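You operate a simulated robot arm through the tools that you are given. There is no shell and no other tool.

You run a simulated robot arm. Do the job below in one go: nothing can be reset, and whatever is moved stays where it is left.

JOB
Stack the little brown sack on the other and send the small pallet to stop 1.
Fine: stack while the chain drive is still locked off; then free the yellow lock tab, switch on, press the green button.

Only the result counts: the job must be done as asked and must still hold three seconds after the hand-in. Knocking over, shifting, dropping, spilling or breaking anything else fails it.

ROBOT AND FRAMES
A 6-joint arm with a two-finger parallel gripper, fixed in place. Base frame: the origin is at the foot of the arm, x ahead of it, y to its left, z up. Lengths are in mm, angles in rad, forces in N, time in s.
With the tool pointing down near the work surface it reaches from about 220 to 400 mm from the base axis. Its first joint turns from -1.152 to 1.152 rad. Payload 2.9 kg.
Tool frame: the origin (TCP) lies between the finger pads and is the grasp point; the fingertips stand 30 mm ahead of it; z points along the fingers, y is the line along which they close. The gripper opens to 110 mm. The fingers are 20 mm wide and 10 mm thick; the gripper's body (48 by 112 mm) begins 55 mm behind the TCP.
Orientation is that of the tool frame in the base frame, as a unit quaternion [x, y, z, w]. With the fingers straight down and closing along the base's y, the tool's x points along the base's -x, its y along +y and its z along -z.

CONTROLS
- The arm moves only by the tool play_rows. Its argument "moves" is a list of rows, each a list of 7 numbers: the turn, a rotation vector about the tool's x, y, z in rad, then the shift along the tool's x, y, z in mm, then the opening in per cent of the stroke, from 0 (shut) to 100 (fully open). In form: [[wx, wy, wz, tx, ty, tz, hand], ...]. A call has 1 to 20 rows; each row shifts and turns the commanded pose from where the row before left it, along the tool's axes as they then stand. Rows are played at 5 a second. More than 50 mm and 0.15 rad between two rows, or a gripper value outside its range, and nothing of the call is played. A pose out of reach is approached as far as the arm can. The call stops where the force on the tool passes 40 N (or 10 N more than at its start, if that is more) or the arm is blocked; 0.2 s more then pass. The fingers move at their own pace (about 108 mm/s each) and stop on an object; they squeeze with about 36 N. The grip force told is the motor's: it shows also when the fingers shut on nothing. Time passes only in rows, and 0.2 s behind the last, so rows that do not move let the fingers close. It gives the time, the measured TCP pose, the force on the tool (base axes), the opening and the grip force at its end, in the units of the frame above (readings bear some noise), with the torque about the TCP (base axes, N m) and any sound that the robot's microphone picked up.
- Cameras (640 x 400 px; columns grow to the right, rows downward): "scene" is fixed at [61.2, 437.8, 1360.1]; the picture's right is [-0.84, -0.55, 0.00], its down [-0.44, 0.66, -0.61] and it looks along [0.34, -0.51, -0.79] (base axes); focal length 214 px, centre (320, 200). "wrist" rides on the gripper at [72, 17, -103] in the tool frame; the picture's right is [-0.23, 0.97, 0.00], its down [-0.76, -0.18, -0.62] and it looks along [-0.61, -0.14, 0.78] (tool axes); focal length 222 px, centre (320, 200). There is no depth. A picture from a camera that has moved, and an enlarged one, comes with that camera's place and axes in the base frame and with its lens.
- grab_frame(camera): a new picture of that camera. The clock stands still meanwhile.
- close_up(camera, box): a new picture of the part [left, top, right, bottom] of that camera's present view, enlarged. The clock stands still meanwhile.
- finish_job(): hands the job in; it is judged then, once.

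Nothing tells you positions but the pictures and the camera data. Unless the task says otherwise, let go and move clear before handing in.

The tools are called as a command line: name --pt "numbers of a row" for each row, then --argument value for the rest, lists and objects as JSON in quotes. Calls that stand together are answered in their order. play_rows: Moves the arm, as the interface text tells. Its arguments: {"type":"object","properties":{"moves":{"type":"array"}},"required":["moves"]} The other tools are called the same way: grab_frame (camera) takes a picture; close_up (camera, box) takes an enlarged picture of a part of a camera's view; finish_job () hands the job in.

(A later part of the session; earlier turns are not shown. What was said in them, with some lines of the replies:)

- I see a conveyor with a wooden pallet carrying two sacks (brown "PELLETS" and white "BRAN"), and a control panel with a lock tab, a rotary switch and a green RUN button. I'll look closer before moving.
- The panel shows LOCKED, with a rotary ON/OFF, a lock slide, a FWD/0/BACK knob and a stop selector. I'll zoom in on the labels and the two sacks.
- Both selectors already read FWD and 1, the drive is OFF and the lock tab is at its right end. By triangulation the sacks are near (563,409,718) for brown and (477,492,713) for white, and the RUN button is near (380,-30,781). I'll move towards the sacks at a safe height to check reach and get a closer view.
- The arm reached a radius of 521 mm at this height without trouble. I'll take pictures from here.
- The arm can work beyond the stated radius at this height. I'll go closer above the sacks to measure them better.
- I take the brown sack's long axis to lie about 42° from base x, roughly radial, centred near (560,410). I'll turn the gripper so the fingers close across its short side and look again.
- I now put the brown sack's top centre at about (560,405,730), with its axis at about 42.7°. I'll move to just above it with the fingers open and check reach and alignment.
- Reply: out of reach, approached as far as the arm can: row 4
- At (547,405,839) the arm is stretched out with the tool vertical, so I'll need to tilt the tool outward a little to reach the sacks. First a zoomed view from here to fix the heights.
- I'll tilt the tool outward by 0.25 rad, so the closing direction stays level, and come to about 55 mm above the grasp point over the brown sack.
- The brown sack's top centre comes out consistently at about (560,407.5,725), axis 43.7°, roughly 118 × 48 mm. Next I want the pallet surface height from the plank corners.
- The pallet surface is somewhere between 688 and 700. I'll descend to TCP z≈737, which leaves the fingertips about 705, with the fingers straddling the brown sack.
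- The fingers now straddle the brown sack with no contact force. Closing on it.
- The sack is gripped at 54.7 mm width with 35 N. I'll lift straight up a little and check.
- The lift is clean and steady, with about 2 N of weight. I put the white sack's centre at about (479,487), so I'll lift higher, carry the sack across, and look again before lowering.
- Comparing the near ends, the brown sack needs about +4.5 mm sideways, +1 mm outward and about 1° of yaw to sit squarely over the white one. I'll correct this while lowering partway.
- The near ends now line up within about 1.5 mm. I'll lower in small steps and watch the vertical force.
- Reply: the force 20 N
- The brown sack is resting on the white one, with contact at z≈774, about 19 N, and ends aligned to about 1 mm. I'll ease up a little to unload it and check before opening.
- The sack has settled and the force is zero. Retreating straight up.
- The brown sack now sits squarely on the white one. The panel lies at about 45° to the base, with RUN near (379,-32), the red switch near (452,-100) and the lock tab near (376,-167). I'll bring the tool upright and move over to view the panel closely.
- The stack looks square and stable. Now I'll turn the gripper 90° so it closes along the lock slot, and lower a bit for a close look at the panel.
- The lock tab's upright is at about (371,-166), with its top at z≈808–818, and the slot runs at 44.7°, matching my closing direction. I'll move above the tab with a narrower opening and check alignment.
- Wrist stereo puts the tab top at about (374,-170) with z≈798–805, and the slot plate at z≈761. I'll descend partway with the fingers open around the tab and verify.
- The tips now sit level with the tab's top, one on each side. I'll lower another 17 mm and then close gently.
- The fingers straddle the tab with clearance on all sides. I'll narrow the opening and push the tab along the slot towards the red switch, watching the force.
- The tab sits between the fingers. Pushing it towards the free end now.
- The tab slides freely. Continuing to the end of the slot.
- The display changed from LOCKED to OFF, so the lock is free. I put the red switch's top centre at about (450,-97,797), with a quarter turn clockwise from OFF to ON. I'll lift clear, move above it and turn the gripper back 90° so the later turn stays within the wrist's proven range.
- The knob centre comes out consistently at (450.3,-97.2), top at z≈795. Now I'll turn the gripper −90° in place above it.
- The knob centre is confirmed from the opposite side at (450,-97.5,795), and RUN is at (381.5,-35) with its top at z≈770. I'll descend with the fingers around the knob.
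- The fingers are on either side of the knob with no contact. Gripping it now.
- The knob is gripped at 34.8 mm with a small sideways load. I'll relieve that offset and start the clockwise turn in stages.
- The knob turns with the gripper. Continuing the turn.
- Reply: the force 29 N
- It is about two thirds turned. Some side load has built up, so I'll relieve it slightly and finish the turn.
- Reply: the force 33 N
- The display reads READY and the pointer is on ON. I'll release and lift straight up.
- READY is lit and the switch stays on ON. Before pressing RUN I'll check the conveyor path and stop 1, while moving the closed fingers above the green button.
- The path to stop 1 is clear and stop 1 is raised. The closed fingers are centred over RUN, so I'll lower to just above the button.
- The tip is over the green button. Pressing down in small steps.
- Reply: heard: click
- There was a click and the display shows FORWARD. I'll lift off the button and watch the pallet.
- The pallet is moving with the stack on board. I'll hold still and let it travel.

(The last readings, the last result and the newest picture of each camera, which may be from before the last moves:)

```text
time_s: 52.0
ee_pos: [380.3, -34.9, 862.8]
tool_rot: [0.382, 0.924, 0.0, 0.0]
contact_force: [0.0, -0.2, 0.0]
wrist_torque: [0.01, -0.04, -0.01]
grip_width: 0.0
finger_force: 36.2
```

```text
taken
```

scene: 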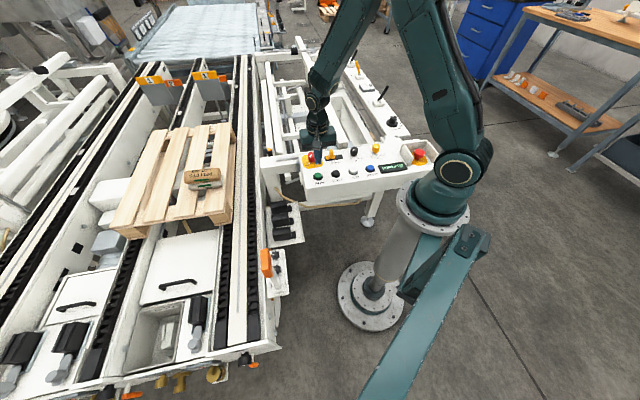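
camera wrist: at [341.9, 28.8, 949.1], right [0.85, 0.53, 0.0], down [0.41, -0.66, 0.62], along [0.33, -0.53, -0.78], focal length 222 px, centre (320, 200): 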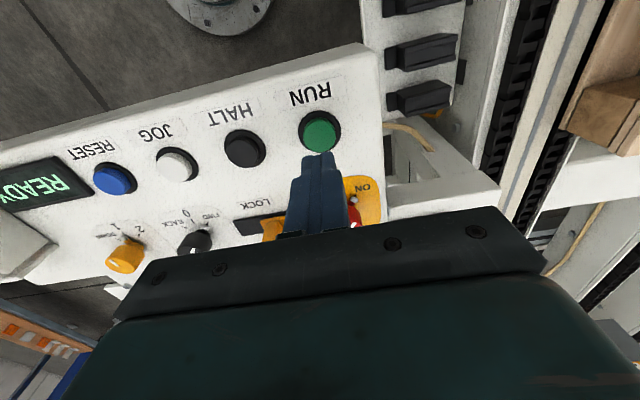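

play_rows --pt "0 0 0 0 0 0 0" --pt "0 0 0 0 0 0 0" --pt "0 0 0 0 0 0 0" --pt "0 0 0 0 0 0 0" --pt "0 0 0 0 0 0 0" --pt "0 0 0 0 0 0 0" --pt "0 0 0 0 0 0 0" --pt "0 0 0 0 0 0 0" --pt "0 0 0 0 0 0 0" --pt "0 0 0 0 0 0 0"

grab_frame --camera "scene"

```text
time_s: 54.2
ee_pos: [381.3, -35.0, 862.4]
tool_rot: [0.382, 0.924, 0.0, 0.0]
contact_force: [-0.2, 0.4, 0.7]
wrist_torque: [0.02, -0.03, 0.0]
grip_width: 0.0
finger_force: 36.1
```

```text
taken
```

scene: 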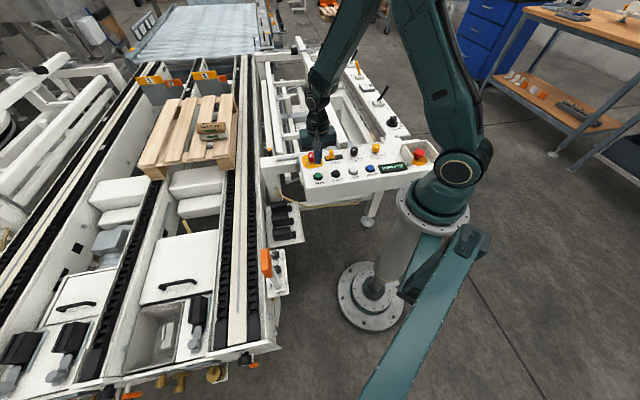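

play_rows --pt "0 0 0 0 0 0 0" --pt "0 0 0 0 0 0 0" --pt "0 0 0 0 0 0 0" --pt "0 0 0 0 0 0 0" --pt "0 0 0 0 0 0 0" --pt "0 0 0 0 0 0 0"

grab_frame --camera "scene"

close_up --camera "scene" --box '[290, 120, 410, 200]'

close_up --camera "scene" --box '[120, 60, 280, 160]'

```text
time_s: 55.6
ee_pos: [381.7, -35.7, 862.6]
tool_rot: [0.382, 0.924, 0.0, 0.0]
contact_force: [0.0, -0.6, -0.2]
wrist_torque: [-0.04, 0.02, -0.03]
grip_width: 0.0
finger_force: 35.8
```

```text
taken
```

scene: 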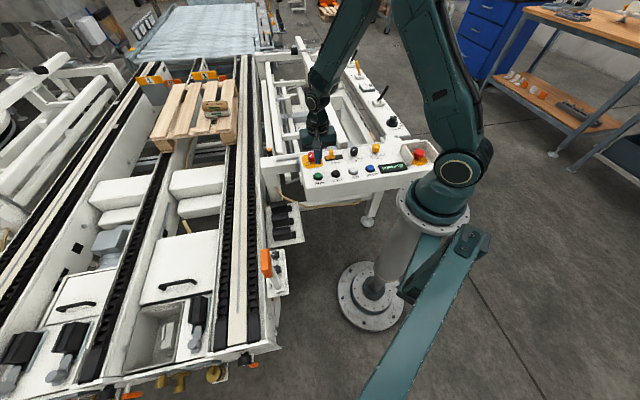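

```text
5.00 times, centred on (350, 160) of scene
camera zoom: at [61.2, 437.8, 1360.1], right [-0.84, -0.55, 0.0], down [-0.44, 0.66, -0.61], along [0.34, -0.51, -0.79], focal length 1072 px, centre (170, 400)
```

zoom: 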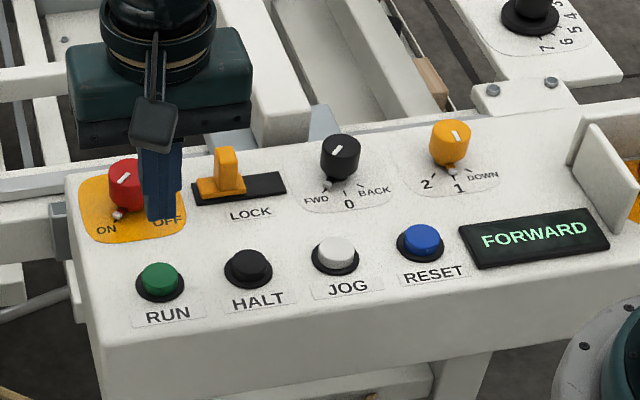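

```text
4.00 times, centred on (200, 110) of scene
camera zoom: at [61.2, 437.8, 1360.1], right [-0.84, -0.55, 0.0], down [-0.44, 0.66, -0.61], along [0.34, -0.51, -0.79], focal length 858 px, centre (800, 560)
```

zoom: 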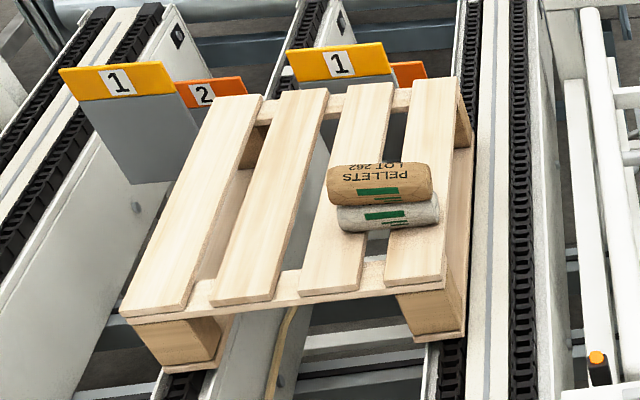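

play_rows --pt "0 0 0 0 0 0 0" --pt "0 0 0 0 0 0 0" --pt "0 0 0 0 0 0 0" --pt "0 0 0 0 0 0 0"

close_up --camera "scene" --box '[290, 120, 410, 200]'

close_up --camera "scene" --box '[120, 60, 280, 160]'

```text
time_s: 56.6
ee_pos: [380.2, -35.6, 861.2]
tool_rot: [0.383, 0.924, 0.0, 0.001]
contact_force: [0.1, -0.5, -1.0]
wrist_torque: [-0.01, -0.02, -0.04]
grip_width: 0.0
finger_force: 36.5
```

```text
5.00 times, centred on (350, 160) of scene
camera zoom: at [61.2, 437.8, 1360.1], right [-0.84, -0.55, 0.0], down [-0.44, 0.66, -0.61], along [0.34, -0.51, -0.79], focal length 1072 px, centre (170, 400)
```

zoom: 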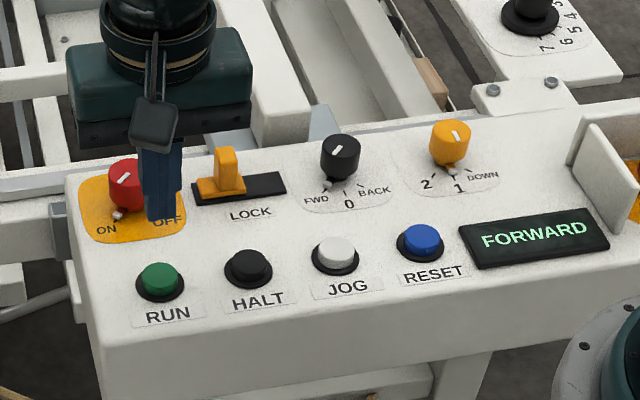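

```text
4.00 times, centred on (200, 110) of scene
camera zoom: at [61.2, 437.8, 1360.1], right [-0.84, -0.55, 0.0], down [-0.44, 0.66, -0.61], along [0.34, -0.51, -0.79], focal length 858 px, centre (800, 560)
```

zoom: 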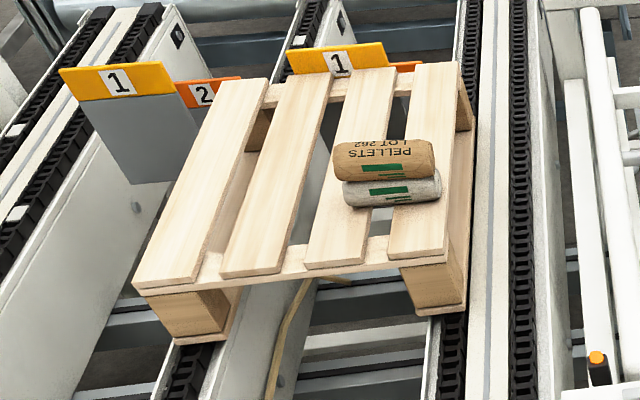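

play_rows --pt "0 0 0 0 0 0 0" --pt "0 0 0 0 0 0 0" --pt "0 0 0 0 0 0 0" --pt "0 0 0 0 0 0 0" --pt "0 0 0 0 0 0 0"

close_up --camera "scene" --box '[290, 120, 410, 200]'

close_up --camera "scene" --box '[120, 60, 280, 160]'

```text
time_s: 57.8
ee_pos: [381.0, -35.2, 861.9]
tool_rot: [0.383, 0.924, -0.001, 0.0]
contact_force: [0.2, 0.2, -0.4]
wrist_torque: [0.01, -0.01, -0.02]
grip_width: 0.0
finger_force: 36.2
```

```text
5.00 times, centred on (350, 160) of scene
camera zoom: at [61.2, 437.8, 1360.1], right [-0.84, -0.55, 0.0], down [-0.44, 0.66, -0.61], along [0.34, -0.51, -0.79], focal length 1072 px, centre (170, 400)
```

zoom: 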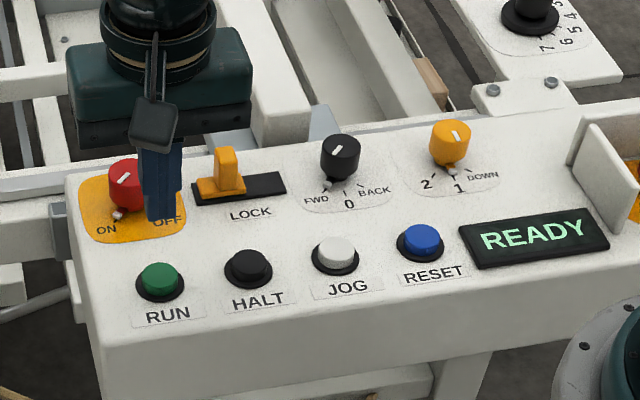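

```text
4.00 times, centred on (200, 110) of scene
camera zoom: at [61.2, 437.8, 1360.1], right [-0.84, -0.55, 0.0], down [-0.44, 0.66, -0.61], along [0.34, -0.51, -0.79], focal length 858 px, centre (800, 560)
```

zoom: 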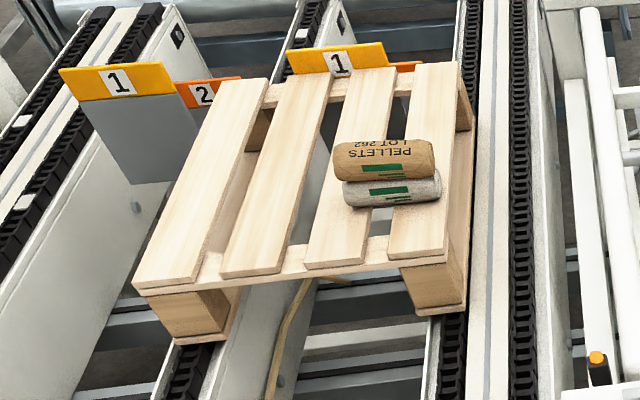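

The pallet is against stop 1, the drive has stopped by itself (READY) and the stack is intact. I'll lift the arm well clear, wait a moment and check once more.

play_rows --pt "0 0 0 0 0 -30 0" --pt "0 0 0 0 0 -40 30" --pt "0 0 0 0 0 -40 30" --pt "0 0 0 0 0 0 30" --pt "0 0 0 0 0 0 30" --pt "0 0 0 0 0 0 30" --pt "0 0 0 0 0 0 30" --pt "0 0 0 0 0 0 30" --pt "0 0 0 0 0 0 30" --pt "0 0 0 0 0 0 30"

grab_frame --camera "scene"

close_up --camera "scene" --box '[120, 60, 280, 160]'

close_up --camera "scene" --box '[290, 120, 450, 220]'

```text
time_s: 60.0
ee_pos: [380.6, -34.3, 970.8]
tool_rot: [0.383, 0.924, 0.001, 0.0]
contact_force: [-0.5, -0.1, 0.3]
wrist_torque: [0.01, 0.01, 0.0]
grip_width: 32.9
finger_force: 0.1
```

```text
taken
```

scene: 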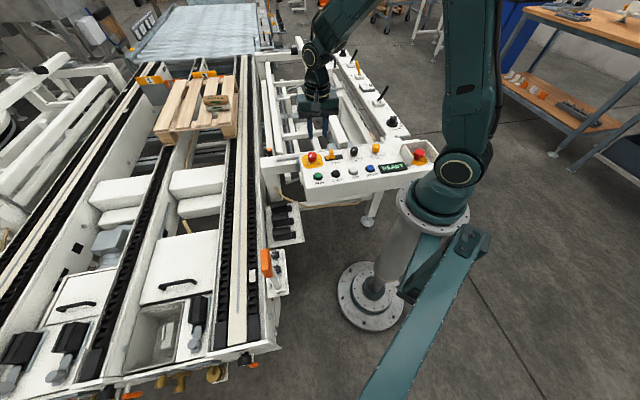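

```text
4.00 times, centred on (200, 110) of scene
camera zoom: at [61.2, 437.8, 1360.1], right [-0.84, -0.55, 0.0], down [-0.44, 0.66, -0.61], along [0.34, -0.51, -0.79], focal length 858 px, centre (800, 560)
```

zoom: 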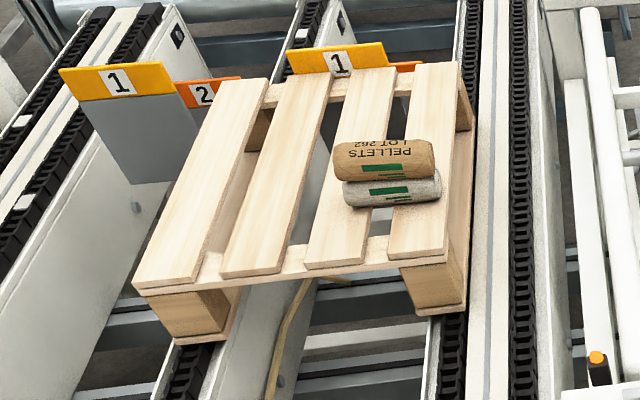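

```text
4.00 times, centred on (370, 170) of scene
camera zoom: at [61.2, 437.8, 1360.1], right [-0.84, -0.55, 0.0], down [-0.44, 0.66, -0.61], along [0.34, -0.51, -0.79], focal length 858 px, centre (120, 320)
```

zoom: 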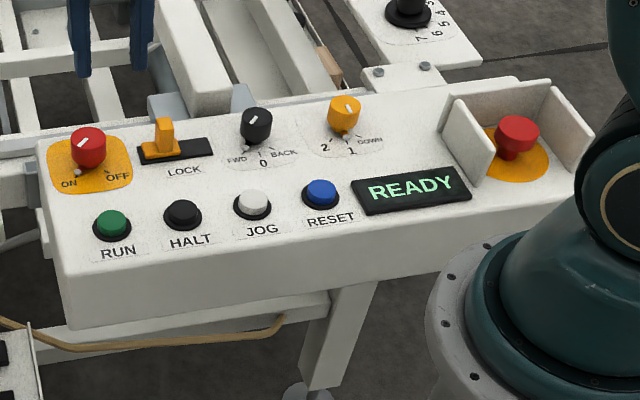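

The pallet rests at stop 1 and hasn't moved between checks. The brown sack is still square on the white one, the drive shows READY, and the arm is clear, so I'm handing in.

finish_job

```text
The job is handed in.
```

The brown sack is stacked on the white one and the pallet is at stop 1, with the stack intact. I handed the job in after checking that nothing had moved for about two seconds.

I stacked the sacks while the panel still showed LOCKED. I then slid the yellow lock tab free, turned the red switch to ON and pressed the green RUN button. The pallet ran forward to stop 1 and the drive stopped by itself, going back to READY.

FWD and stop 1 were already selected on the panel, so I left those two knobs alone. The drive is still switched on and the lock tab is still in the free position. The arm was lifted clear of the panel before the hand-in.
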